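You operate a simulated robot arm through the tools that you are given. There is no shell and no other tool. Be economical: measure what you need, move in short steps, check, and stop when the job is done.

The job below is to be done with a simulated robot arm. You get a single attempt, and the scene is never put back.

Task
Soak the orange tray in the bath and drain it on the rack.
Fine: close the drain, fill water to the green band, keep the tray under till its cubes are dark, leave it on the rack till it stops dripping; then open the drain and let the bath run empty; leave the other trays dry and the mister off.

Only the result counts: the job must be done as asked and must still hold three seconds after the hand-in. Knocking over, shifting, dropping, spilling or breaking anything else fails it.

Robot
A 6-joint arm with a two-finger parallel gripper on a trunk, on a base that drives. Base frame: it is fixed to the floor where the robot stands at the start and does not move with it; the origin is under the middle of the robot, x ahead of it, y to its left, z up. Readings come in m, degrees, newtons and seconds.
With the tool pointing down near the work surface it reaches from about 0.14 to 0.84 m from the robot's upright axis, wherever it stands. Its first joint turns from -166.0 to 166.0 degrees. Places, roughly: bath drain slider [0.6, 0, 0.9]; mister lever [0.3, 0.7, 1.1]. Payload 3.91 kg.
The tool frame sits at the grasp point between the pads (the TCP): z along the fingers, y along the line on which they close. The tips reach 0.03 m beyond it. Largest opening 0.11 m; finger width 0.02, thickness 0.01; the body of the gripper, 0.048 by 0.112 m, starts 0.055 m behind the TCP.
Orientation is that of the tool frame in the base frame, as a unit quaternion [w, x, y, z]. With the fingers straight down and closing along the base's y, the tool's x points along the base's -x, its y along +y and its z along -z.

Tools
- The arm moves only by the tool send_rows. Its argument "increments" is a list of rows, each a list of 7 numbers: the shift along the base's x, y, z in mm, then the turn, a rotation vector about the base's x, y, z in degrees, then the opening in per cent of the stroke, from 0 (shut) to 100 (fully open). In form: [[tx, ty, tz, ax, ay, az, grip], ...]. A call has 1 to 10 rows; each row shifts and turns the commanded pose from where the row before left it. Each row takes 0.2 s and may step no farther than 0.05 m and 8.6 degrees from the row before; otherwise, or with a gripper value out of range, the whole call is refused. A pose out of reach is approached as far as the arm can. The call stops where the force on the tool passes 90 N (or 10 N more than at its start, if that is more) or the arm is blocked; 0.2 s more then pass. The fingers move at their own pace (about 0.108 m/s each) and stop on an object; they squeeze with about 31 N. The grip force told is the motor's: it shows also when the fingers shut on nothing. Time passes only in rows, and 0.2 s behind the last, so rows that do not move let the fingers close. It gives the time, the measured TCP pose, the force on the tool (base axes), the opening and the grip force at its end, in the units of the frame above (readings bear some noise), with the torque about the TCP (base axes, N m) and any sound that the robot's microphone picked up, and new pictures: "show" is both (left out), scene, wrist or none.
- Cameras (640 x 400 px; columns grow to the right, rows downward): "scene" is now at [-0.1322, 0.0657, 1.4793]; the picture's right is [0.80, -0.60, 0.00], its down [-0.39, -0.53, -0.75] and it looks along [0.45, 0.60, -0.66] (base axes); focal length 214 px, centre (320, 200). "wrist" rides on the gripper at [0.077, 0.007, -0.114] in the tool frame; the picture's right is [-0.09, 1.00, 0.00], its down [-0.80, -0.07, -0.59] and it looks along [-0.59, -0.05, 0.80] (tool axes); focal length 270 px, centre (320, 200).
- slide_trunk(by): slides the trunk up (or, below 0, down) by that many m; the arm and the scene camera ride with it, the base frame stays. It gives what a move gives, with no picture.
- drive_base(legs): drives the robot by 1 to 6 legs, each [ahead, left, turn to the left] in m, m and degrees, along the robot's own axes; the way and the turn of a leg run together, so that a leg with both is an arc; at most 1.5 m and 180 degrees a leg. The arm and the cameras ride along, it lands a little off, and it stops where it bumps. It gives what a move gives, and a new picture of the scene camera.
- turn_head(pan, tilt): turns the head with the scene camera to pan (to the left, within 86 degrees either way) and tilt (down, from -29 to 69), counted from straight ahead of the robot. It gives what a move gives, and a new picture of the scene camera.
- pixel_to_xyz(camera, pixels): for up to 12 pixels [column, row] of the newest picture of that camera ("zoom" is the newest enlarged one), the place [x, y, z] in the base frame of the surface seen there, good to about 0.003 m, but the place of the scene camera against the robot may be out by one fixed shift of up to 0.018 m in any direction. No time passes.
- zoom(camera, box): a new picture of the part [left, top, right, bottom] of that camera's present view, enlarged. No time passes.
- hand_in(): hands the job in; it is judged then, once.

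Go step by step. Measure first, check grasps and placings, and put right what went wrong. The budget is 80 turns and 260 pictures, counting those below and the enlarged ones. Unless the task says otherwise, let go and move clear before handing in, and close with one line.

The tools are called as name(argument=value, ...) on one line, values as JSON. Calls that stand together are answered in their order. send_rows: Moves the arm, as the interface text tells. Its arguments: {"type":"object","properties":{"increments":{"type":"array"},"show":{"type":"string","enum":["both","scene","wrist","none"]}},"required":["increments"]} The other tools are called the same way: slide_trunk (by) slides the trunk up or down; drive_base (legs) drives the base; turn_head (pan, tilt) turns the head that bears the scene camera; pixel_to_xyz (camera, pixels) gives the place of the surface under pixels of a picture; zoom (camera, box) takes an enlarged picture of a part of a camera's view; hand_in () hands the job in.

At the start:

```text
time_s: 0.0
tool_pos: [0.4321, 0.0694, 1.2249]
ee_rot: [0.001, 0.0, 1.0, 0.0]
force: [-0.6, 0.1, 0.1]
moment: [0.0, 0.04, 0.0]
grip_width: 0.1099
grasp_force: 0.1
trunk travel left (down, up): [-0.425, 0.115]
robot x, y, heading: [0.0014, 0.0019, -0.1]
head pan, tilt: [53.4, 41.3]
```

scene: 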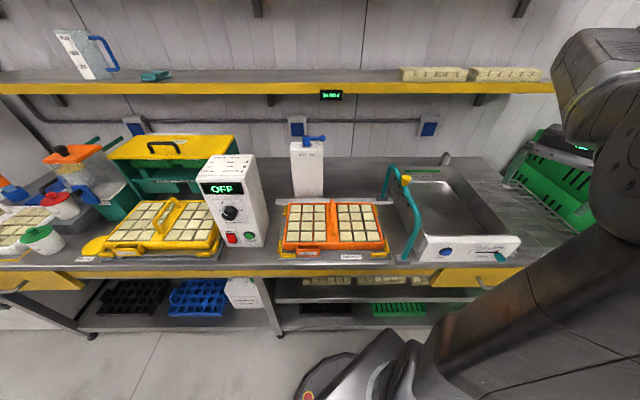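
wrist: 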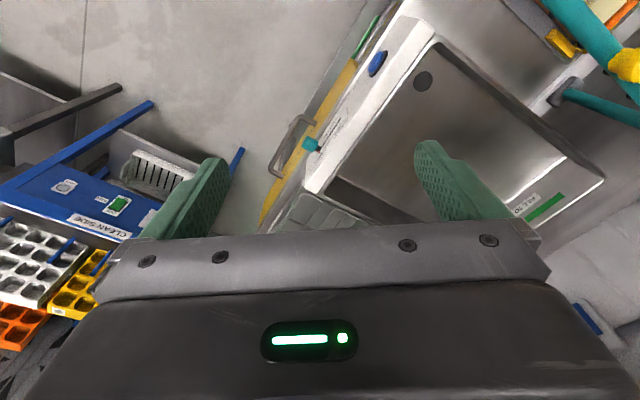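

The scene shows the orange tray around (333,228), the bath at (455,215) with a teal spout at (400,200), and the rack to the right. I'll turn the head towards the bath and rack to see them properly.

turn_head(pan=20, tilt=45)

zoom(camera="wrist", box=[260, 0, 640, 240])

```text
time_s: 1.0
tool_pos: [0.4328, 0.0691, 1.2242]
ee_rot: [0.0, 0.0, 1.0, 0.0]
force: [0.0, 0.5, 0.3]
moment: [0.01, 0.02, 0.0]
grip_width: 0.11
grasp_force: 0.1
trunk travel left (down, up): [-0.425, 0.115]
robot x, y, heading: [0.0001, -0.0004, -0.2]
head pan, tilt: [20.0, 45.0]
```

scene: 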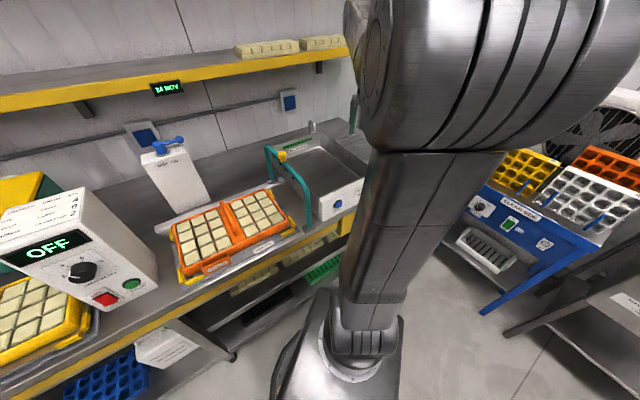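

```text
1.67 times, centred on (450, 120) of wrist
```

zoom: 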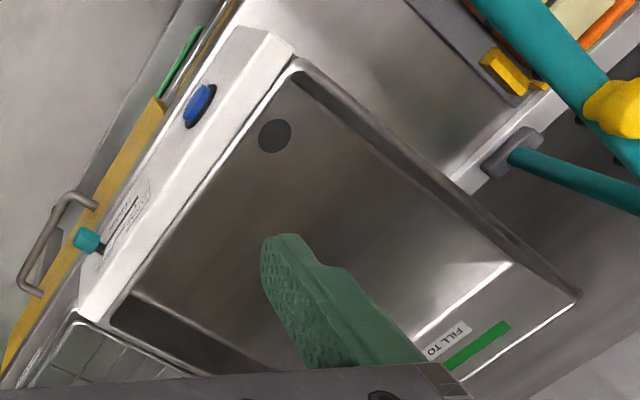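

The arm now hides the bath and rack. I'll return the head to nearly the first view and measure from there.

turn_head(pan=40, tilt=38)

```text
time_s: 1.8
tool_pos: [0.4312, 0.0675, 1.2247]
ee_rot: [0.0, 0.0, 1.0, 0.0]
force: [0.1, -1.1, 0.0]
moment: [0.03, -0.03, 0.0]
grip_width: 0.1099
grasp_force: 0.1
trunk travel left (down, up): [-0.425, 0.115]
robot x, y, heading: [0.0006, -0.0013, -0.1]
head pan, tilt: [40.0, 38.0]
```

scene: 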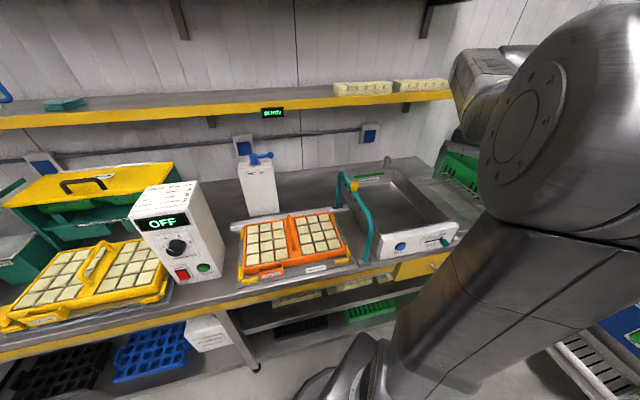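

zoom(camera="scene", box=[300, 140, 500, 270])

pixel_to_xyz(camera="scene", pixels=[[399, 247], [446, 241], [395, 258], [457, 227], [387, 165], [354, 185], [368, 258], [380, 215], [410, 215], [435, 185], [460, 170], [455, 205]])

zoom(camera="scene", box=[200, 130, 380, 300])

pixel_to_xyz(camera="scene", pixels=[[244, 279], [348, 256], [333, 211], [245, 228], [290, 240], [265, 268], [320, 256], [262, 157], [265, 240], [320, 232], [262, 200], [232, 225]])

```text
3.08 times, centred on (400, 205) of scene
```

zoom: 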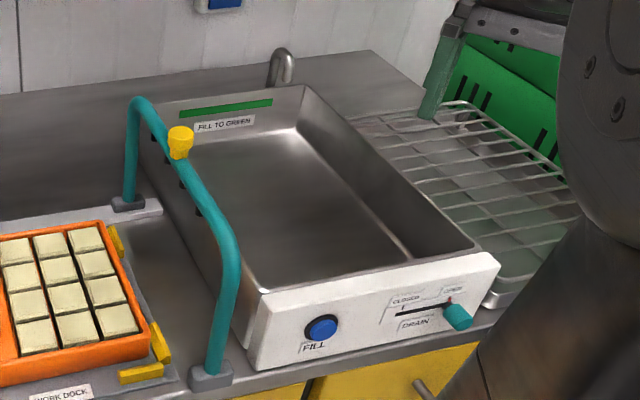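

```text
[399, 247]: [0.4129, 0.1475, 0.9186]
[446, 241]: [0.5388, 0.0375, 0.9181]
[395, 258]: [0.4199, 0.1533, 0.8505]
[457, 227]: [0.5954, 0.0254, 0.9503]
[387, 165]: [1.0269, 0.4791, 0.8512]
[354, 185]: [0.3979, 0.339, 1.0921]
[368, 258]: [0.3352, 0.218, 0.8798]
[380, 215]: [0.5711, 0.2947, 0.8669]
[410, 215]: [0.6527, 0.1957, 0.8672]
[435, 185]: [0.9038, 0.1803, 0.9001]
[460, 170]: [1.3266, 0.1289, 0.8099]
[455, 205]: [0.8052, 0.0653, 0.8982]
```

```text
2.35 times, centred on (290, 215) of scene
```

zoom: 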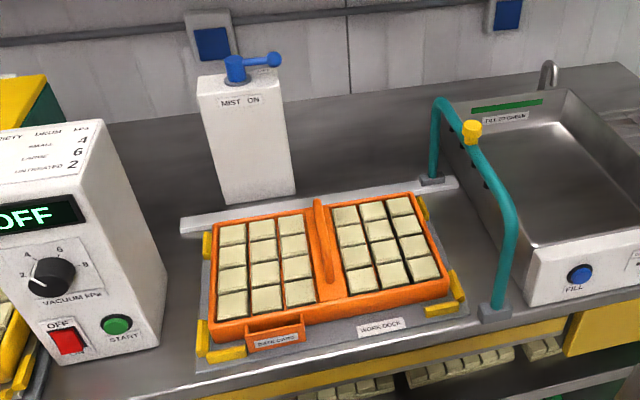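

```text
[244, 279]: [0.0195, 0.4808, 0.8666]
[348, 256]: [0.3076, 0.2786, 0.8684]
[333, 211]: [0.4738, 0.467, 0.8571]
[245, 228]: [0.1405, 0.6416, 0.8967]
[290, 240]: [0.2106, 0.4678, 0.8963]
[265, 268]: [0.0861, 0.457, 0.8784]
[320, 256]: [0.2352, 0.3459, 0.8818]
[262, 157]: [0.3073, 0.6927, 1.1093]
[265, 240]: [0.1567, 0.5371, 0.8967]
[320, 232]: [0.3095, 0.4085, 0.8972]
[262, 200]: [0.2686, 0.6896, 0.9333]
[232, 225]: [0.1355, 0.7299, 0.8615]
```

The tray is on the dock at about (0.2,0.46), lying aligned with a bench turned −37°. The drain knob is on the OPEN side. I'll yaw the tool by 53° to align it with the bench and view the bath with the wrist camera.

send_rows(increments=[[12, -7, 0, 0, 0, 7.6, 100], [12, -7, 0, 0, 0, 7.6, 100], [12, -7, 0, 0, 0, 7.6, 100], [12, -7, 0, 0, 0, 7.6, 100], [12, -7, 0, 0, 0, 7.6, 100], [12, -7, 0, 0, 0, 7.6, 100], [12, -7, 0, 0, 0, 7.5, 100], [0, 0, 0, 0, 0, 0, 100]], show="both")

```text
time_s: 3.6
tool_pos: [0.5161, 0.0184, 1.2261]
ee_rot: [-0.001, -0.449, 0.894, 0.0]
force: [-0.1, -0.2, 0.2]
moment: [0.02, -0.01, -0.01]
grip_width: 0.1103
grasp_force: 0.0
trunk travel left (down, up): [-0.425, 0.115]
robot x, y, heading: [-0.0037, 0.0042, -0.1]
head pan, tilt: [40.0, 38.0]
```

scene: 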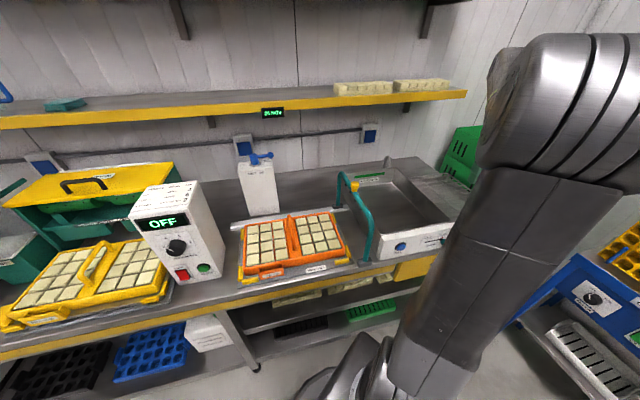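
wrist: 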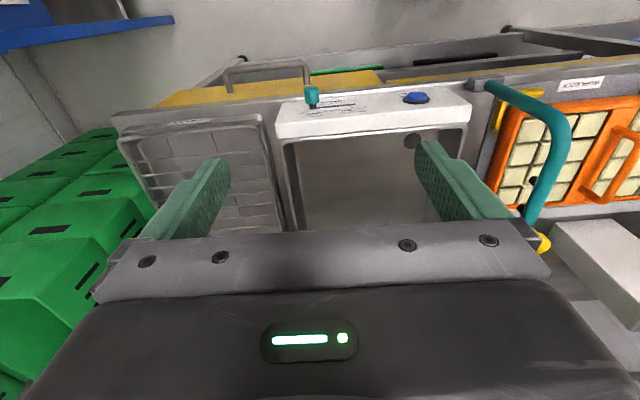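

The wrist view shows the rack at (205,175), the bath at (375,170), the drain knob at (311,96), the FILL button at (416,97) and the tray handle at (610,170). I'll measure these.

pixel_to_xyz(camera="wrist", pixels=[[311, 91], [312, 102], [416, 97], [285, 128], [466, 125], [284, 143], [467, 132], [262, 120], [120, 138], [293, 228], [412, 140], [380, 180]])

pixel_to_xyz(camera="wrist", pixels=[[610, 165], [630, 135], [590, 190], [505, 95], [490, 190], [200, 160], [170, 185], [250, 200], [480, 86], [560, 130], [300, 150], [140, 190]])

zoom(camera="wrist", box=[250, 60, 490, 210])

zoom(camera="wrist", box=[80, 90, 300, 240])

```text
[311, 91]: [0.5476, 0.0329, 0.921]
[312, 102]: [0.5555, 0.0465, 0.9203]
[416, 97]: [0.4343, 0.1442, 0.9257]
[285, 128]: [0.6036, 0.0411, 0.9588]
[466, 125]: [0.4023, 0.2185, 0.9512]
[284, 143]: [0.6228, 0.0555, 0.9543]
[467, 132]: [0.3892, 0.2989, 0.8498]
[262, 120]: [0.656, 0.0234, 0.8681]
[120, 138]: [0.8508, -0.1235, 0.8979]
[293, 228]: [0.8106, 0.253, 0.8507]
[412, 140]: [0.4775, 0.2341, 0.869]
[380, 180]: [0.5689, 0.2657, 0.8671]
```

```text
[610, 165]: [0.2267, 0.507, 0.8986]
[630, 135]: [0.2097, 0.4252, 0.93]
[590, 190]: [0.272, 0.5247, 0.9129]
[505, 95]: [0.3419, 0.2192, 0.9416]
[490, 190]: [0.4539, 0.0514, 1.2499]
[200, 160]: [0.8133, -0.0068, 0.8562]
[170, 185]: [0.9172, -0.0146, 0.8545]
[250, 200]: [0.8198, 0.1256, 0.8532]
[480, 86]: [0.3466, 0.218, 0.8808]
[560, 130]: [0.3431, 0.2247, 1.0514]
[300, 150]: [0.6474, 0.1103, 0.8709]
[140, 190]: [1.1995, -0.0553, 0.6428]
```

```text
2.67 times, centred on (370, 135) of wrist
```

zoom: 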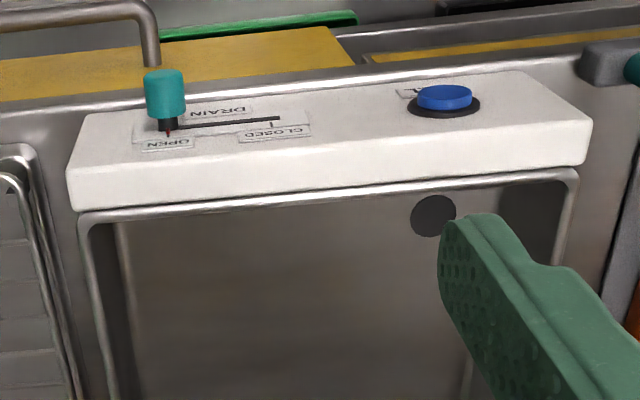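

```text
2.67 times, centred on (190, 165) of wrist
```

zoom: 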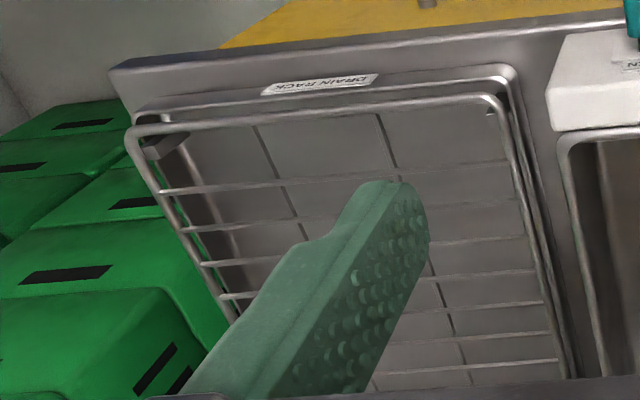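

I need the panel's slope and exact direction, so I'm measuring more points in the zoom and taking a fresh bath zoom.

zoom(camera="wrist", box=[270, 75, 480, 205])

pixel_to_xyz(camera="wrist", pixels=[[285, 104], [278, 133], [440, 90], [468, 108], [370, 94], [370, 112], [370, 124], [370, 129], [311, 94], [355, 104], [340, 104], [330, 98]])

pixel_to_xyz(camera="wrist", pixels=[[200, 100], [400, 85], [300, 98], [120, 118], [284, 138], [464, 126], [288, 180], [265, 115], [130, 130], [155, 200], [275, 200], [283, 220]])

```text
3.05 times, centred on (375, 140) of wrist
```

zoom: 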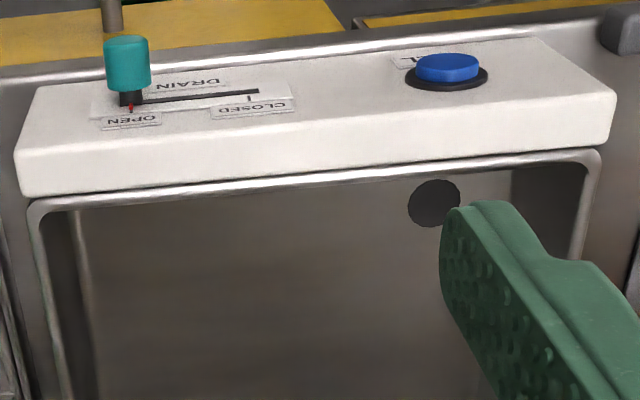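

```text
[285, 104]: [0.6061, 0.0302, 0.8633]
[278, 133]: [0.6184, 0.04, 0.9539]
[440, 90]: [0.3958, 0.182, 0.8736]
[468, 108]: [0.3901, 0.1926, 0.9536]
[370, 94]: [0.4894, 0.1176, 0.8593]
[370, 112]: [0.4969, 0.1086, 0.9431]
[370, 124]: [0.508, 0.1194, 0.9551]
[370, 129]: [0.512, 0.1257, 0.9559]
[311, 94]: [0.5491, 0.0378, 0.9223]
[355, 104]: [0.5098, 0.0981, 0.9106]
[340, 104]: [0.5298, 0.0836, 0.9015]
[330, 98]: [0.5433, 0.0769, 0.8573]
```

```text
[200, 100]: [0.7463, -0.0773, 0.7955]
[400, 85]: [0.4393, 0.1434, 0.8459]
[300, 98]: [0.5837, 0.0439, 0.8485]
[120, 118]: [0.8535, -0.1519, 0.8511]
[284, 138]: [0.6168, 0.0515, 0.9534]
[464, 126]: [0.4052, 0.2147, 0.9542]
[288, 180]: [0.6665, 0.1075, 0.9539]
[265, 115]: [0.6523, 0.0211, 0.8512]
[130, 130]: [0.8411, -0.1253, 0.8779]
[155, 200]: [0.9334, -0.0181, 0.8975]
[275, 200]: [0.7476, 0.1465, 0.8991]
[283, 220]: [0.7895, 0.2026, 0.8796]
```

In bench axes (u along the bench, v in depth) the panel's front face is vertical at v≈0.385. The knob is at about (0.550,0.038,0.912) on the OPEN side, and CLOSED lies about 65 mm to the left. I'll come down above the knob and check.

send_rows(increments=[[7, 4, -42, 0, 0, 0, 50], [7, 4, -42, 0, 0, 0, 50], [7, 4, -42, 0, 0, 0, 50], [7, 4, -42, 0, 0, 0, 50], [6, 4, -38, 0, 0, 0, 50], [0, 0, 0, 0, 0, 0, 50]], show="wrist")

```text
time_s: 5.0
tool_pos: [0.5503, 0.0387, 1.0175]
ee_rot: [0.0, -0.446, 0.895, 0.0]
force: [-0.2, 0.7, 0.3]
moment: [-0.02, -0.01, -0.01]
grip_width: 0.0552
grasp_force: 0.0
trunk travel left (down, up): [-0.425, 0.115]
robot x, y, heading: [-0.0009, -0.0017, 0.1]
head pan, tilt: [40.0, 38.0]
```

wrist: 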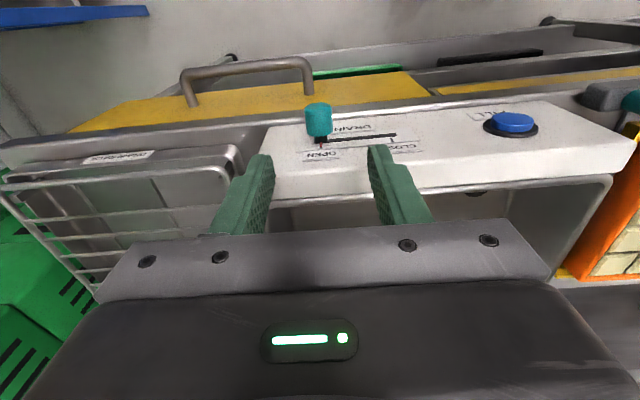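

pixel_to_xyz(camera="wrist", pixels=[[318, 106], [318, 115], [319, 128], [319, 134], [396, 136], [360, 137], [512, 122], [340, 165], [509, 116]])

zoom(camera="wrist", box=[250, 80, 450, 205])

```text
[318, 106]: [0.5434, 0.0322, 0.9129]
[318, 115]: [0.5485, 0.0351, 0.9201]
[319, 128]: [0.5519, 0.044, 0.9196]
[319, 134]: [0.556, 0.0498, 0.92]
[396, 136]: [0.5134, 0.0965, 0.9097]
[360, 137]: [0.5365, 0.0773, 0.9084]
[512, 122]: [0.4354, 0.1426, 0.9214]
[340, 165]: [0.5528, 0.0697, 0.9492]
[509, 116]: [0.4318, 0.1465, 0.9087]
```

```text
3.20 times, centred on (350, 142) of wrist
```

zoom: 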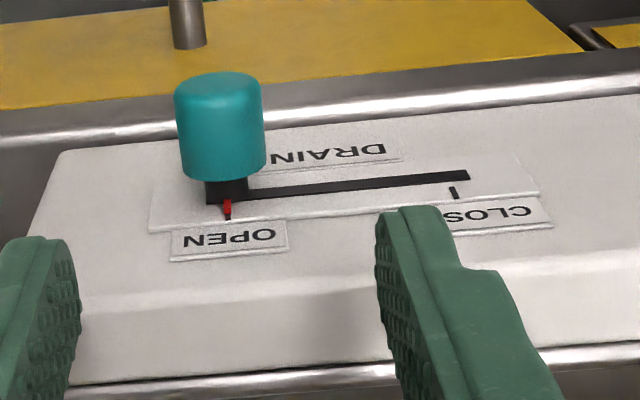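

The fingers straddle the knob, which is centred at u≈0.416, z≈0.909. I'll descend 105 mm and grip it.

send_rows(increments=[[0, 0, -35, 0, 0, 0, 50], [0, 0, -35, 0, 0, 0, 50], [0, 0, -35, 0, 0, 0, 50], [0, 0, 0, 0, 0, 0, 0], [0, 0, 0, 0, 0, 0, 0], [0, 0, 0, 0, 0, 0, 0]], show="wrist")

```text
time_s: 6.4
tool_pos: [0.5502, 0.0411, 0.9146]
ee_rot: [0.0, -0.447, 0.894, 0.0]
force: [3.5, 1.1, -4.1]
moment: [0.42, -0.31, 0.86]
grip_width: 0.0218
grasp_force: 45.0
trunk travel left (down, up): [-0.425, 0.115]
robot x, y, heading: [0.0011, 0.0015, -0.0]
head pan, tilt: [40.0, 38.0]
```

wrist: 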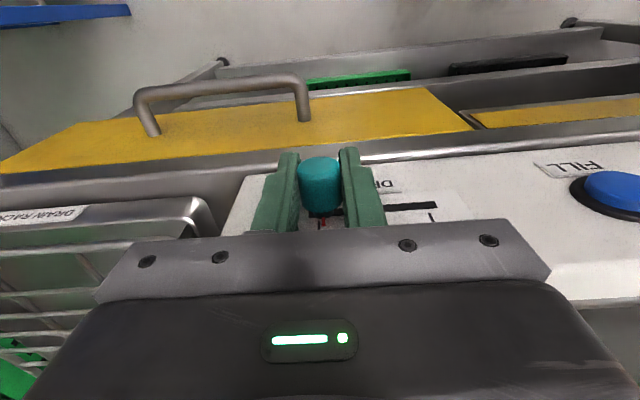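

The knob is gripped (opening 22 mm). I'll slide it left towards CLOSED by 58 mm.

send_rows(increments=[[-12, 9, 0, 0, 0, 0, 0], [-12, 9, 0, 0, 0, 0, 0], [-12, 9, 0, 0, 0, 0, 0], [-11.2, 8.4, 0, 0, 0, 0, 0], [0, 0, 0, 0, 0, 0, 0]], show="wrist")

```text
time_s: 7.6
tool_pos: [0.5032, 0.0749, 0.915]
ee_rot: [0.0, -0.447, 0.895, 0.0]
force: [3.4, -1.5, -9.0]
moment: [-0.47, 0.28, 0.85]
grip_width: 0.0217
grasp_force: 44.8
trunk travel left (down, up): [-0.425, 0.115]
robot x, y, heading: [-0.0016, 0.0005, 0.0]
head pan, tilt: [40.0, 38.0]
```

wrist: 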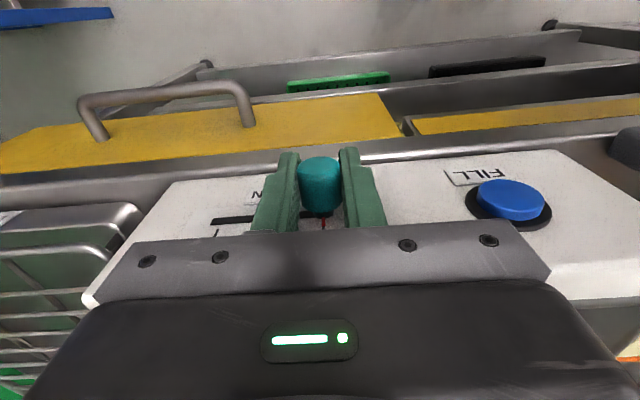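

The knob moved along without much resistance, so I'll release, rise and check it against the CLOSED tick.

send_rows(increments=[[0, 0, 0, 0, 0, 0, 50], [0, 0, 0, 0, 0, 0, 50], [0, 0, 40, 0, 0, 0, 50], [0, 0, 40, 0, 0, 0, 50], [0, 0, 20, 0, 0, 0, 50]], show="wrist")

zoom(camera="wrist", box=[200, 80, 400, 205])

```text
time_s: 8.8
tool_pos: [0.5025, 0.0721, 1.0148]
ee_rot: [0.0, -0.447, 0.895, -0.001]
force: [-0.8, -0.7, 0.2]
moment: [-0.04, 0.02, 0.01]
grip_width: 0.0549
grasp_force: 0.1
trunk travel left (down, up): [-0.425, 0.115]
robot x, y, heading: [-0.0003, 0.0013, -0.1]
head pan, tilt: [40.0, 38.0]
```

wrist: 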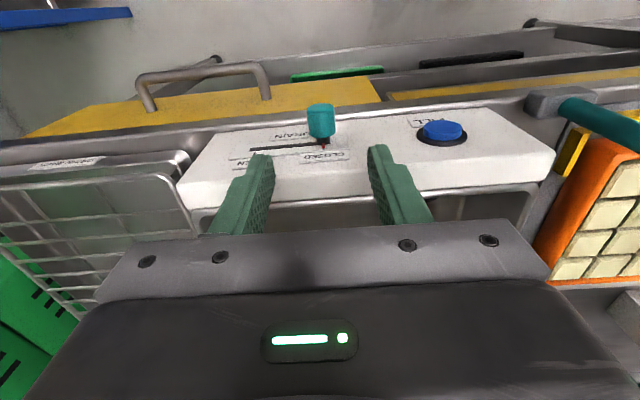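

```text
3.20 times, centred on (300, 142) of wrist
```

zoom: 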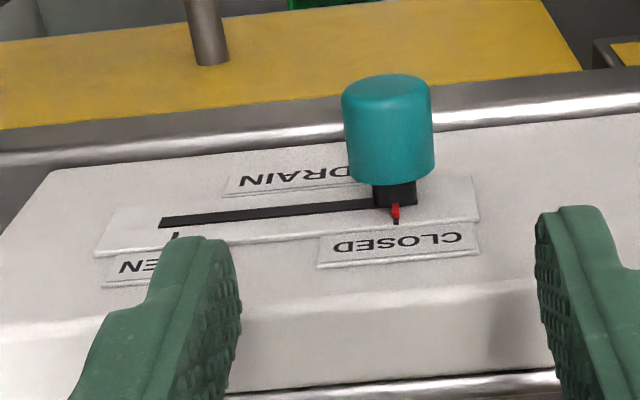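

The knob's red mark now lines up with the CLOSED tick. Next I'll go in front of the FILL button with shut fingers, at u 0.261, v 0.345.

send_rows(increments=[[-29, 15.8, 0, 0, 0, 0, 0], [-29, 15.8, 0, 0, 0, 0, 0], [-28.7, 15.7, 0, 0, 0, 0, 0], [0, 0, -35, 0, 0, 0, 0], [0, 0, -35, 0, 0, 0, 0], [0, 0, -25, 0, 0, 0, 0], [0, 0, 0, 0, 0, 0, 0]], show="both")

zoom(camera="scene", box=[300, 130, 500, 270])

```text
time_s: 10.4
tool_pos: [0.4167, 0.1224, 0.9189]
ee_rot: [-0.001, -0.446, 0.895, 0.001]
force: [-0.3, -1.1, 0.4]
moment: [0.03, 0.02, -0.04]
grip_width: 0.0001
grasp_force: 30.8
trunk travel left (down, up): [-0.425, 0.115]
robot x, y, heading: [0.0016, -0.0011, -0.0]
head pan, tilt: [40.0, 38.0]
```

scene: 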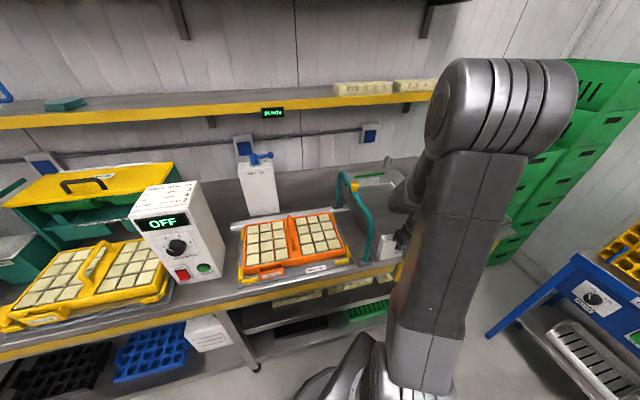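
wrist: 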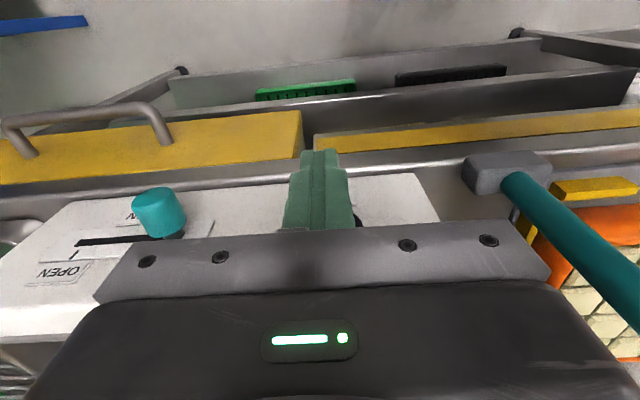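

```text
2.86 times, centred on (400, 200) of scene
```

zoom: 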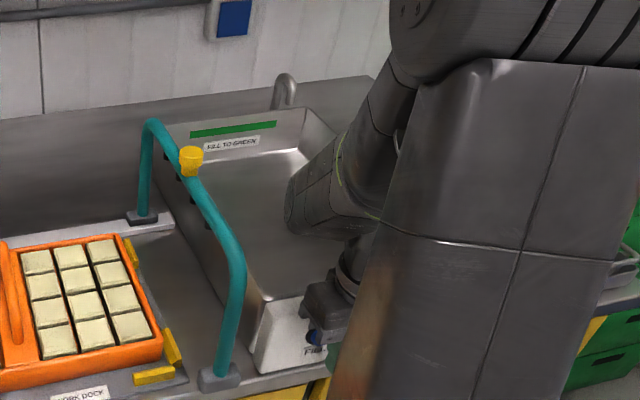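

The band is visible and the finger is in front of the button. I'll press inwards in small steps.

send_rows(increments=[[6, 8, 0, 0, 0, 0, 0], [6, 8, 0, 0, 0, 0, 0], [3, 4, 0, 0, 0, 0, 0]], show="scene")

zoom(camera="scene", box=[300, 130, 500, 270])

```text
time_s: 11.2
tool_pos: [0.4306, 0.1413, 0.9188]
ee_rot: [-0.001, -0.446, 0.895, -0.001]
force: [-4.5, -8.3, 0.0]
moment: [0.02, -0.03, -0.01]
grip_width: 0.0
grasp_force: 31.3
trunk travel left (down, up): [-0.425, 0.115]
robot x, y, heading: [-0.0029, -0.0007, -0.1]
head pan, tilt: [40.0, 38.0]
heard: click
```

scene: 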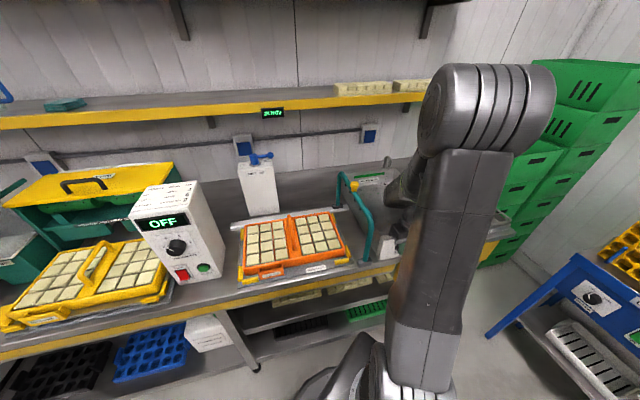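

```text
2.86 times, centred on (400, 200) of scene
```

zoom: 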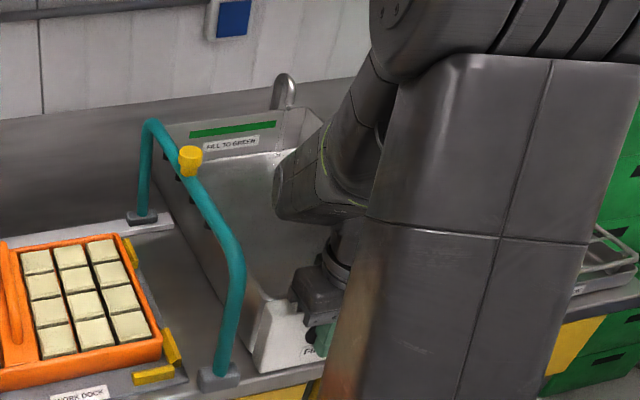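

A click was heard and water seems to be starting. I'll keep holding and watch the level.

send_rows(increments=[[0, 0, 0, 0, 0, 0, 0], [0, 0, 0, 0, 0, 0, 0], [0, 0, 0, 0, 0, 0, 0], [0, 0, 0, 0, 0, 0, 0]], show="scene")

zoom(camera="scene", box=[330, 140, 430, 210])

pixel_to_xyz(camera="scene", pixels=[[385, 205], [375, 178], [365, 177], [380, 200]])

```text
time_s: 12.2
tool_pos: [0.4299, 0.1423, 0.919]
ee_rot: [0.0, -0.447, 0.895, 0.0]
force: [-6.0, -7.9, -0.9]
moment: [-0.01, 0.0, 0.04]
grip_width: 0.0
grasp_force: 30.8
trunk travel left (down, up): [-0.425, 0.115]
robot x, y, heading: [-0.0005, 0.0009, 0.0]
head pan, tilt: [40.0, 38.0]
```

scene: 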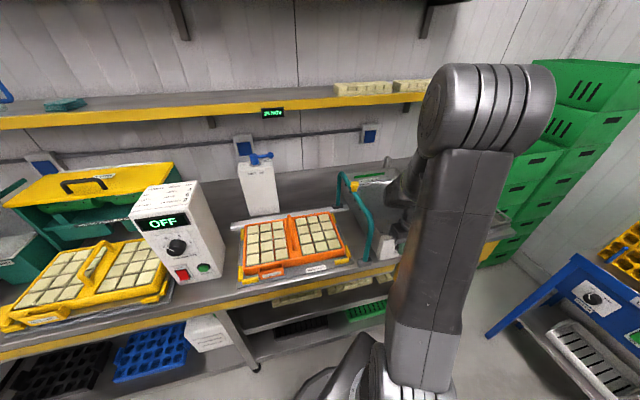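

```text
5.71 times, centred on (380, 175) of scene
```

zoom: 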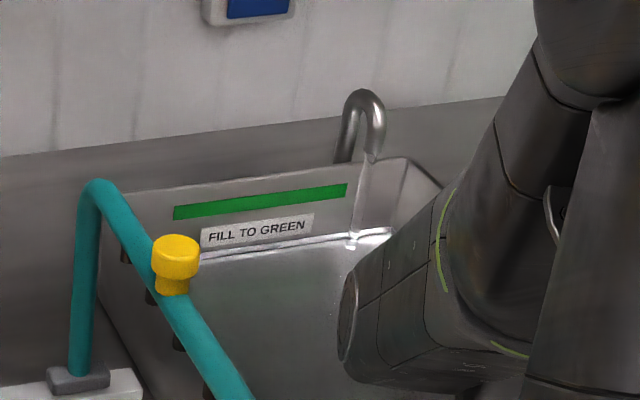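

```text
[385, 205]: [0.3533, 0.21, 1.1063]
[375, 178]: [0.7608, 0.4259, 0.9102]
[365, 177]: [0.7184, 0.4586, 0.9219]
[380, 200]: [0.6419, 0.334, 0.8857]
```

Water is running from the tap and its level is near the bottom of the label, below the green band. I'll hold a little longer.

send_rows(increments=[[0, 0, 0, 0, 0, 0, 0], [0, 0, 0, 0, 0, 0, 0]], show="none")

zoom(camera="scene", box=[330, 140, 430, 210])

```text
time_s: 12.8
tool_pos: [0.4326, 0.1414, 0.9185]
ee_rot: [0.0, -0.447, 0.895, -0.001]
force: [-6.7, -8.4, -1.1]
moment: [0.0, 0.0, 0.03]
grip_width: 0.0001
grasp_force: 31.3
trunk travel left (down, up): [-0.425, 0.115]
robot x, y, heading: [0.0006, 0.0014, -0.0]
head pan, tilt: [40.0, 38.0]
```

```text
5.71 times, centred on (380, 175) of scene
```

zoom: 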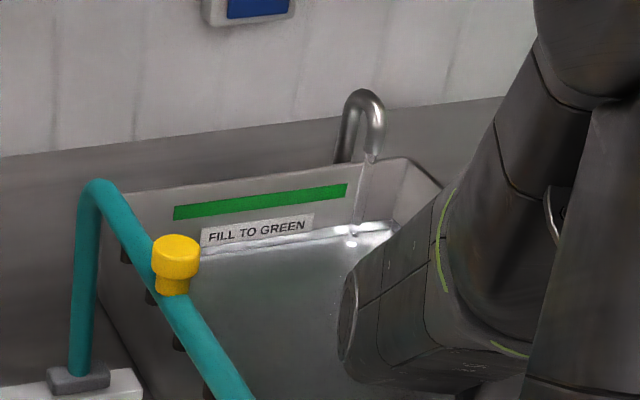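

The water line rose about 6–8 zoom px in 0.6 s and needs roughly 30 more to reach the band. I'll hold 1.6 s.

send_rows(increments=[[0, 0, 0, 0, 0, 0, 0], [0, 0, 0, 0, 0, 0, 0], [0, 0, 0, 0, 0, 0, 0], [0, 0, 0, 0, 0, 0, 0], [0, 0, 0, 0, 0, 0, 0], [0, 0, 0, 0, 0, 0, 0], [0, 0, 0, 0, 0, 0, 0]], show="none")

zoom(camera="scene", box=[330, 140, 430, 210])

```text
time_s: 14.4
tool_pos: [0.4315, 0.1419, 0.9176]
ee_rot: [0.0, -0.447, 0.895, 0.0]
force: [-6.0, -8.3, 0.4]
moment: [-0.01, 0.0, 0.05]
grip_width: 0.0
grasp_force: 30.9
trunk travel left (down, up): [-0.425, 0.115]
robot x, y, heading: [-0.0012, -0.0021, -0.1]
head pan, tilt: [40.0, 38.0]
```

```text
5.71 times, centred on (380, 175) of scene
```

zoom: 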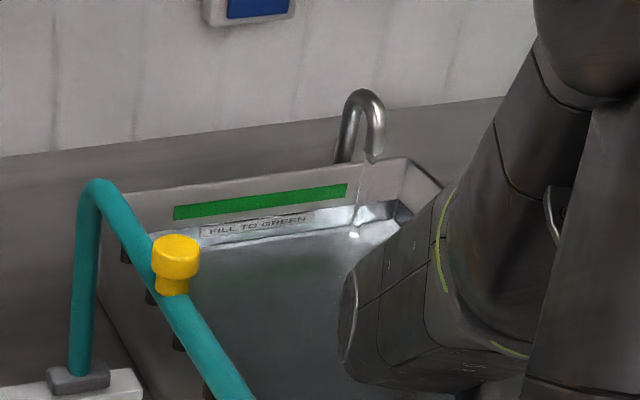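

The label is now under and the waterline is just beneath the band. Holding 0.4 s more.

send_rows(increments=[[0, 0, 0, 0, 0, 0, 0], [0, 0, 0, 0, 0, 0, 0]], show="none")

zoom(camera="scene", box=[350, 150, 400, 185])

```text
time_s: 15.0
tool_pos: [0.4312, 0.141, 0.9186]
ee_rot: [0.0, -0.446, 0.895, 0.0]
force: [-6.2, -10.3, -1.1]
moment: [0.0, 0.0, 0.05]
grip_width: 0.0
grasp_force: 31.4
trunk travel left (down, up): [-0.425, 0.115]
robot x, y, heading: [0.0028, 0.0026, 0.0]
head pan, tilt: [40.0, 38.0]
```

```text
11.43 times, centred on (375, 168) of scene
```

zoom: 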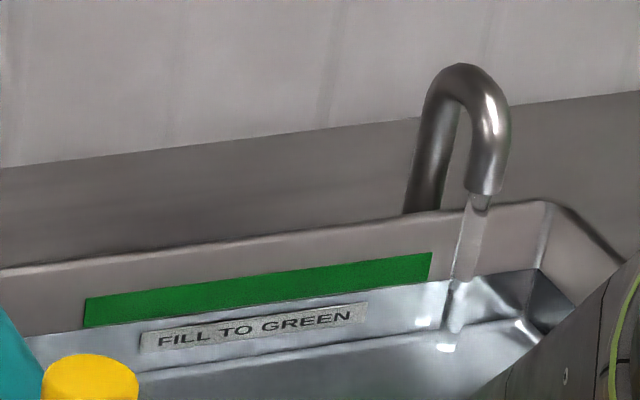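

The waterline is right at the band's lower edge. I'll hold 0.4 s more and check.

send_rows(increments=[[0, 0, 0, 0, 0, 0, 0]], show="none")

zoom(camera="scene", box=[350, 150, 400, 185])

```text
time_s: 15.4
tool_pos: [0.4311, 0.1413, 0.9191]
ee_rot: [0.0, -0.447, 0.895, 0.0]
force: [-6.4, -8.7, -0.4]
moment: [0.01, -0.03, 0.01]
grip_width: 0.0
grasp_force: 31.1
trunk travel left (down, up): [-0.425, 0.115]
robot x, y, heading: [-0.0001, 0.0007, 0.2]
head pan, tilt: [40.0, 38.0]
```

```text
11.43 times, centred on (375, 168) of scene
```

zoom: 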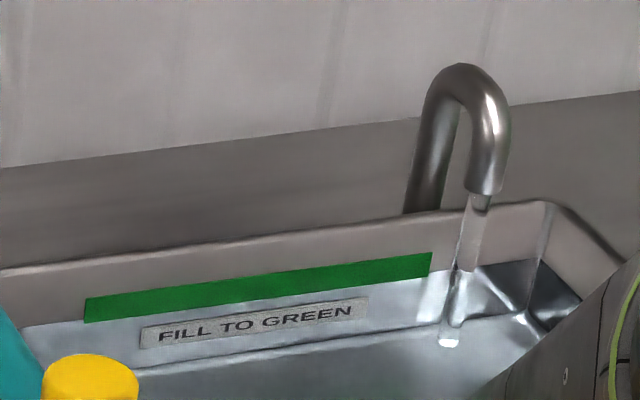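

The waterline is now inside the lower part of the band. I'll back off the button now and check that the fill stops.

send_rows(increments=[[-18, -24, 0, 0, 0, 0, 0]], show="none")

zoom(camera="scene", box=[350, 150, 400, 185])

```text
time_s: 15.8
tool_pos: [0.4149, 0.1203, 0.9192]
ee_rot: [0.001, -0.447, 0.895, 0.0]
force: [0.4, 0.4, 0.0]
moment: [0.02, -0.04, 0.02]
grip_width: 0.0
grasp_force: 31.3
trunk travel left (down, up): [-0.425, 0.115]
robot x, y, heading: [-0.001, 0.0013, -0.1]
head pan, tilt: [40.0, 38.0]
```

```text
11.43 times, centred on (375, 168) of scene
```

zoom: 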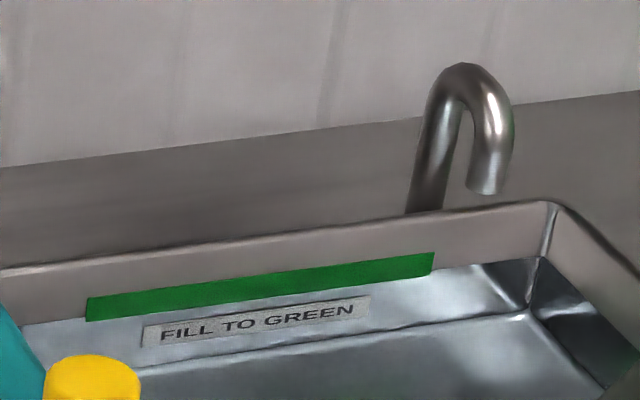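

The flow stopped on release. I'll check the waterline against the band numerically.

pixel_to_xyz(camera="zoom", pixels=[[200, 285], [200, 300], [200, 309], [300, 277], [300, 290], [300, 375], [400, 375], [260, 240]])

send_rows(increments=[[0, 0, 45, 0, 0, 0, 0], [0, 0, 45, 0, 0, 0, 50], [-30, 10, 50, 0, 0, 0, 100], [-40, 10, 50, 0, 0, 0, 100], [-40, 10, 50, 0, 0, 0, 100], [-40, 20, 40, 0, 0, 0, 100], [-40, 20, 0, 0, 0, 0, 100], [-40, 20, 0, 0, 0, 0, 100], [-40, 20, 0, 0, 0, 0, 100]], show="both")

```text
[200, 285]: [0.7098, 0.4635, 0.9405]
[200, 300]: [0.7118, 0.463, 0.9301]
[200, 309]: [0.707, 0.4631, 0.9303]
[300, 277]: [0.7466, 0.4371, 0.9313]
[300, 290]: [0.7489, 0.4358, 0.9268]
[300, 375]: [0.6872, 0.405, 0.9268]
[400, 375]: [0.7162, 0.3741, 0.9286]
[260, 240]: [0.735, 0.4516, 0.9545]
```

```text
refused: row 3 steps farther than a row can; nothing moved
```

The water lies at z≈0.928, within the band. Now I'll rise and go to view the tray from above.

send_rows(increments=[[0, 0, 45, 0, 0, 0, 0], [0, 0, 48, 0, 0, 0, 50], [-10, 0, 48, 0, 0, 0, 100], [-10, 5, 48, 0, 0, 0, 100], [-20, 10, 44, 0, 0, 0, 100], [-20, 10, 44, 0, 0, 0, 100], [-45, 20, 0, 0, 0, 0, 100], [-45, 20, 0, 0, 0, 0, 100], [-45, 20, 0, 0, 0, 0, 100], [-45, 20, 0, 0, 0, 0, 100]], show="both")

```text
time_s: 18.0
tool_pos: [0.1754, 0.2248, 1.1973]
ee_rot: [0.001, -0.447, 0.895, 0.0]
force: [1.0, 0.2, 1.3]
moment: [-0.01, 0.03, -0.01]
grip_width: 0.1099
grasp_force: 0.1
trunk travel left (down, up): [-0.425, 0.115]
robot x, y, heading: [0.0004, 0.0011, -0.1]
head pan, tilt: [40.0, 38.0]
```

scene: 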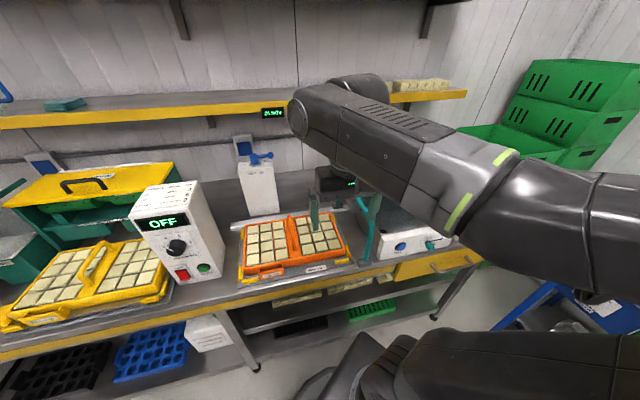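
wrist: 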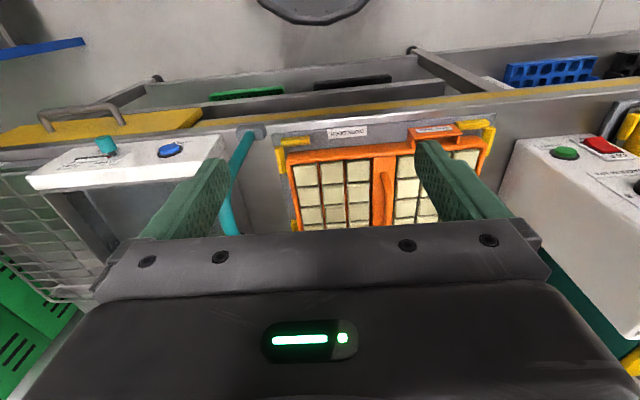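

The tray handle appears at column 382. I'll back off to see the whole of it.

send_rows(increments=[[-35, -12, 0, 0, 0, 0, 100], [-35, -12, 0, 0, 0, 0, 100], [-32, -12, 0, 0, 0, 0, 100], [0, 0, 0, 0, 0, 0, 100]], show="wrist")

zoom(camera="wrist", box=[200, 80, 440, 230])

```text
time_s: 19.0
tool_pos: [0.0743, 0.1885, 1.1951]
ee_rot: [0.001, -0.447, 0.895, 0.0]
force: [-0.2, -0.2, 0.2]
moment: [0.02, 0.01, 0.01]
grip_width: 0.1101
grasp_force: 0.0
trunk travel left (down, up): [-0.425, 0.115]
robot x, y, heading: [0.0009, -0.0068, -0.1]
head pan, tilt: [40.0, 38.0]
```

wrist: 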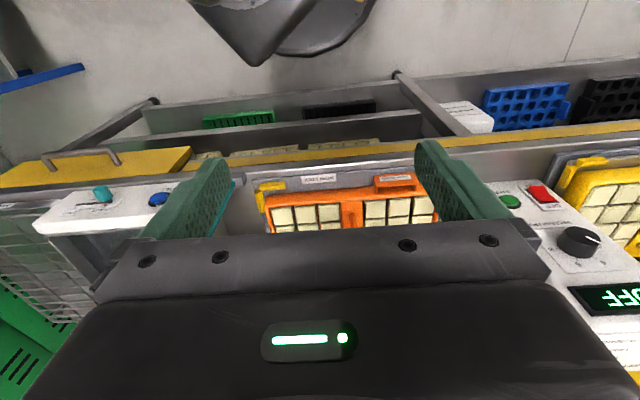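

```text
2.67 times, centred on (320, 155) of wrist
```

zoom: 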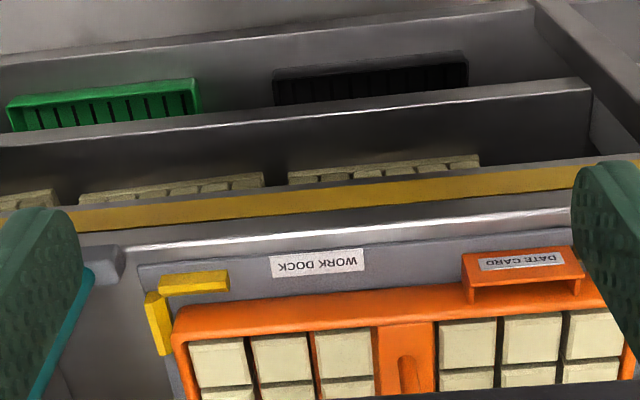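

That was the wrong way, since the view's lower part is hidden by the gripper. I'll move forward instead.

send_rows(increments=[[30, 38, 0, 0, 0, 0, 100], [30, 38, 0, 0, 0, 0, 100], [30, 38, 0, 0, 0, 0, 100], [24, 32, 0, 0, 0, 0, 100], [0, 0, 0, 0, 0, 0, 100]], show="wrist")

zoom(camera="wrist", box=[200, 80, 440, 230])

```text
time_s: 20.2
tool_pos: [0.1873, 0.3337, 1.1941]
ee_rot: [0.0, -0.447, 0.895, 0.0]
force: [0.3, 0.8, 0.0]
moment: [-0.01, 0.01, 0.0]
grip_width: 0.11
grasp_force: 0.0
trunk travel left (down, up): [-0.425, 0.115]
robot x, y, heading: [0.0011, 0.0022, -0.1]
head pan, tilt: [40.0, 38.0]
```

wrist: 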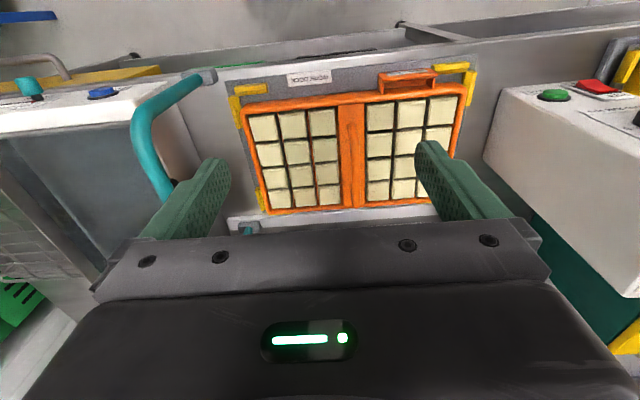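

```text
2.67 times, centred on (320, 155) of wrist
```

zoom: 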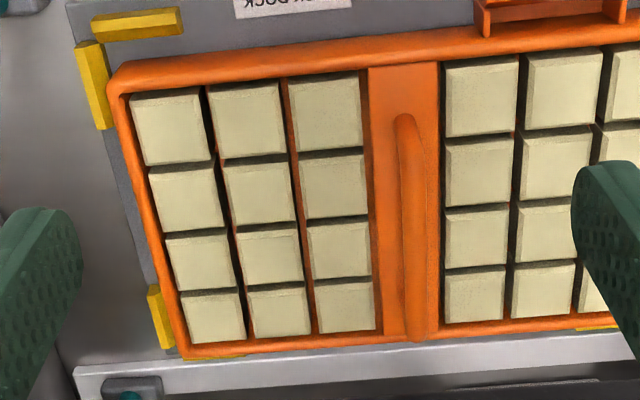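

pixel_to_xyz(camera="zoom", pixels=[[405, 122], [412, 160], [413, 200], [413, 250], [413, 300], [414, 332], [388, 200], [430, 200], [112, 80], [185, 352], [420, 345], [404, 50]])

pixel_to_xyz(camera="wrist", pixels=[[244, 111], [469, 85], [267, 213], [458, 155], [436, 75], [408, 75], [205, 75], [160, 190], [140, 110], [240, 222], [250, 90], [455, 68]])

zoom(camera="scene", box=[220, 180, 370, 290])

```text
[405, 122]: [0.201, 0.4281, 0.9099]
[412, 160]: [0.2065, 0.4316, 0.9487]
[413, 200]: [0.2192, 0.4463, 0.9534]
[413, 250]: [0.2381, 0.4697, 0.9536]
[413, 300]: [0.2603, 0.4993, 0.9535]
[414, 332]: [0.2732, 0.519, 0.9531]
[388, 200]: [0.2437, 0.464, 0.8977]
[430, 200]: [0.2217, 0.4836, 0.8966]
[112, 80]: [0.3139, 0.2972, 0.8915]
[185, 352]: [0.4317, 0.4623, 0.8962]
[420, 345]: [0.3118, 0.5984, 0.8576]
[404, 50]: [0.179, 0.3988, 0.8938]
```

```text
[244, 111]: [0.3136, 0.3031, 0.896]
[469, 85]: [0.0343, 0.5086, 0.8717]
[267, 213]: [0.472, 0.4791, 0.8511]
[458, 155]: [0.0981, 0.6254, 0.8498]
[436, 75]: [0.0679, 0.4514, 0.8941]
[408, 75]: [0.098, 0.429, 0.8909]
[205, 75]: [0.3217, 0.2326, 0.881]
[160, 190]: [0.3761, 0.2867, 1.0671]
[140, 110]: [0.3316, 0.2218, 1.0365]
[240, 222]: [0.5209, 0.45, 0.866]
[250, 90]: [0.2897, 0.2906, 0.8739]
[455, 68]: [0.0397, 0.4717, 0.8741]
```

```text
3.64 times, centred on (295, 235) of scene
```

zoom: 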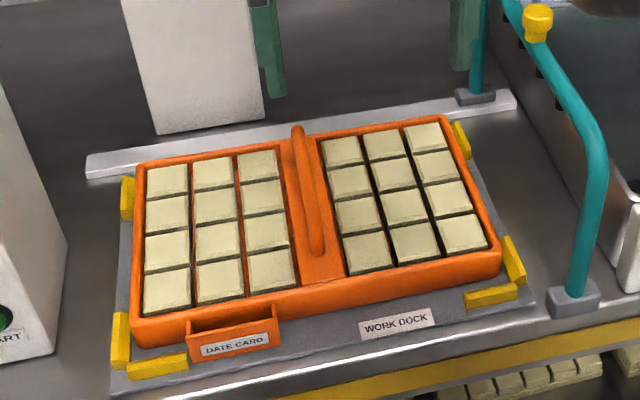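

The handle bar lies at u≈−0.092, v≈0.455–0.60, with its top at z≈0.953. The tray is about 0.33×0.205 m, so it must be turned 90° for the bath and rack, and the rack is just beyond reach. I'll look right to check the floor for a small drive along the bench.

turn_head(pan=-15, tilt=45)

pixel_to_xyz(camera="scene", pixels=[[320, 200]])

```text
time_s: 21.5
tool_pos: [0.1864, 0.3347, 1.1948]
ee_rot: [0.0, -0.448, 0.894, 0.0]
force: [-0.2, 0.6, -0.1]
moment: [-0.02, -0.02, -0.01]
grip_width: 0.1101
grasp_force: 0.0
trunk travel left (down, up): [-0.425, 0.115]
robot x, y, heading: [-0.0024, 0.0023, -0.1]
head pan, tilt: [-15.0, 45.0]
```

scene: 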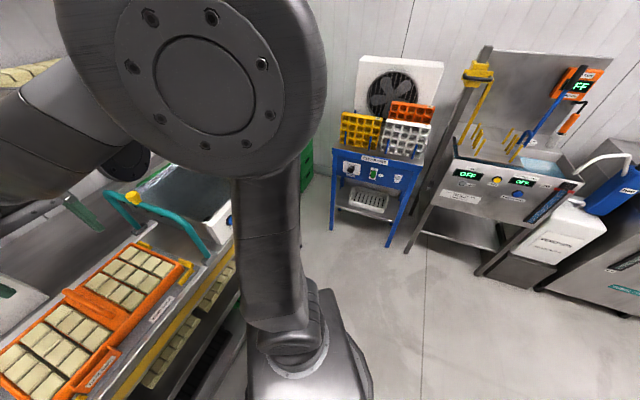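

```text
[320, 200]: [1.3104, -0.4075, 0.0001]
```

The floor to the right is clear, with the blue cart well away. I'll raise the hand a little and drive 0.18 m along the bench.

send_rows(increments=[[0, 0, 40, 0, 0, 0, 100], [0, 0, 30, 0, 0, 0, 100]], show="none")

drive_base(legs=[[0.144, -0.108, 0]])

turn_head(pan=60, tilt=42)

```text
time_s: 22.1
tool_pos: [0.1859, 0.334, 1.2666]
ee_rot: [0.0, -0.447, 0.895, 0.0]
force: [-1.0, 0.3, 0.2]
moment: [-0.06, 0.0, -0.01]
grip_width: 0.1102
grasp_force: 0.1
trunk travel left (down, up): [-0.425, 0.115]
robot x, y, heading: [-0.0011, 0.0009, 0.1]
head pan, tilt: [-15.0, 45.0]
```

```text
time_s: 23.6
tool_pos: [0.3321, 0.2256, 1.2662]
ee_rot: [0.0, -0.447, 0.895, -0.001]
force: [0.4, 0.0, -0.4]
moment: [0.0, 0.01, 0.0]
grip_width: 0.11
grasp_force: 0.1
trunk travel left (down, up): [-0.425, 0.115]
robot x, y, heading: [0.1459, -0.1073, -0.0]
head pan, tilt: [-15.0, 45.0]
```

scene: 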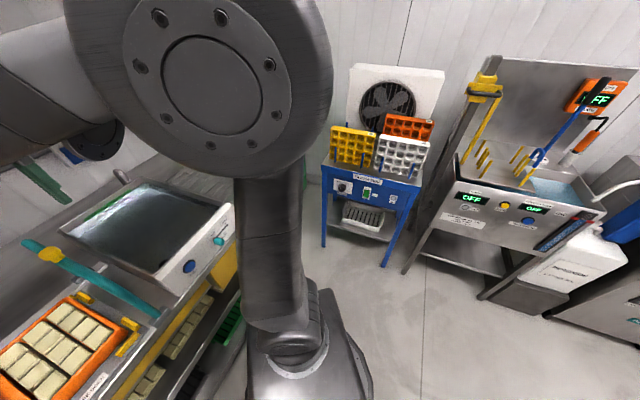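

```text
time_s: 25.0
tool_pos: [0.3303, 0.2261, 1.2661]
ee_rot: [0.0, -0.448, 0.894, 0.0]
force: [0.1, -0.5, 0.0]
moment: [0.0, -0.02, -0.01]
grip_width: 0.1098
grasp_force: 0.1
trunk travel left (down, up): [-0.425, 0.115]
robot x, y, heading: [0.1465, -0.1082, 0.2]
head pan, tilt: [60.0, 42.0]
```

scene: 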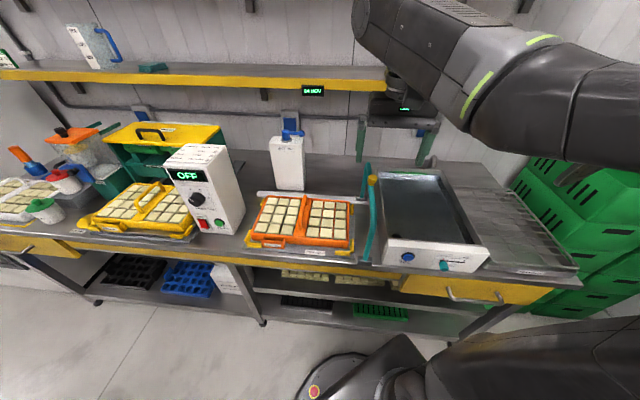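

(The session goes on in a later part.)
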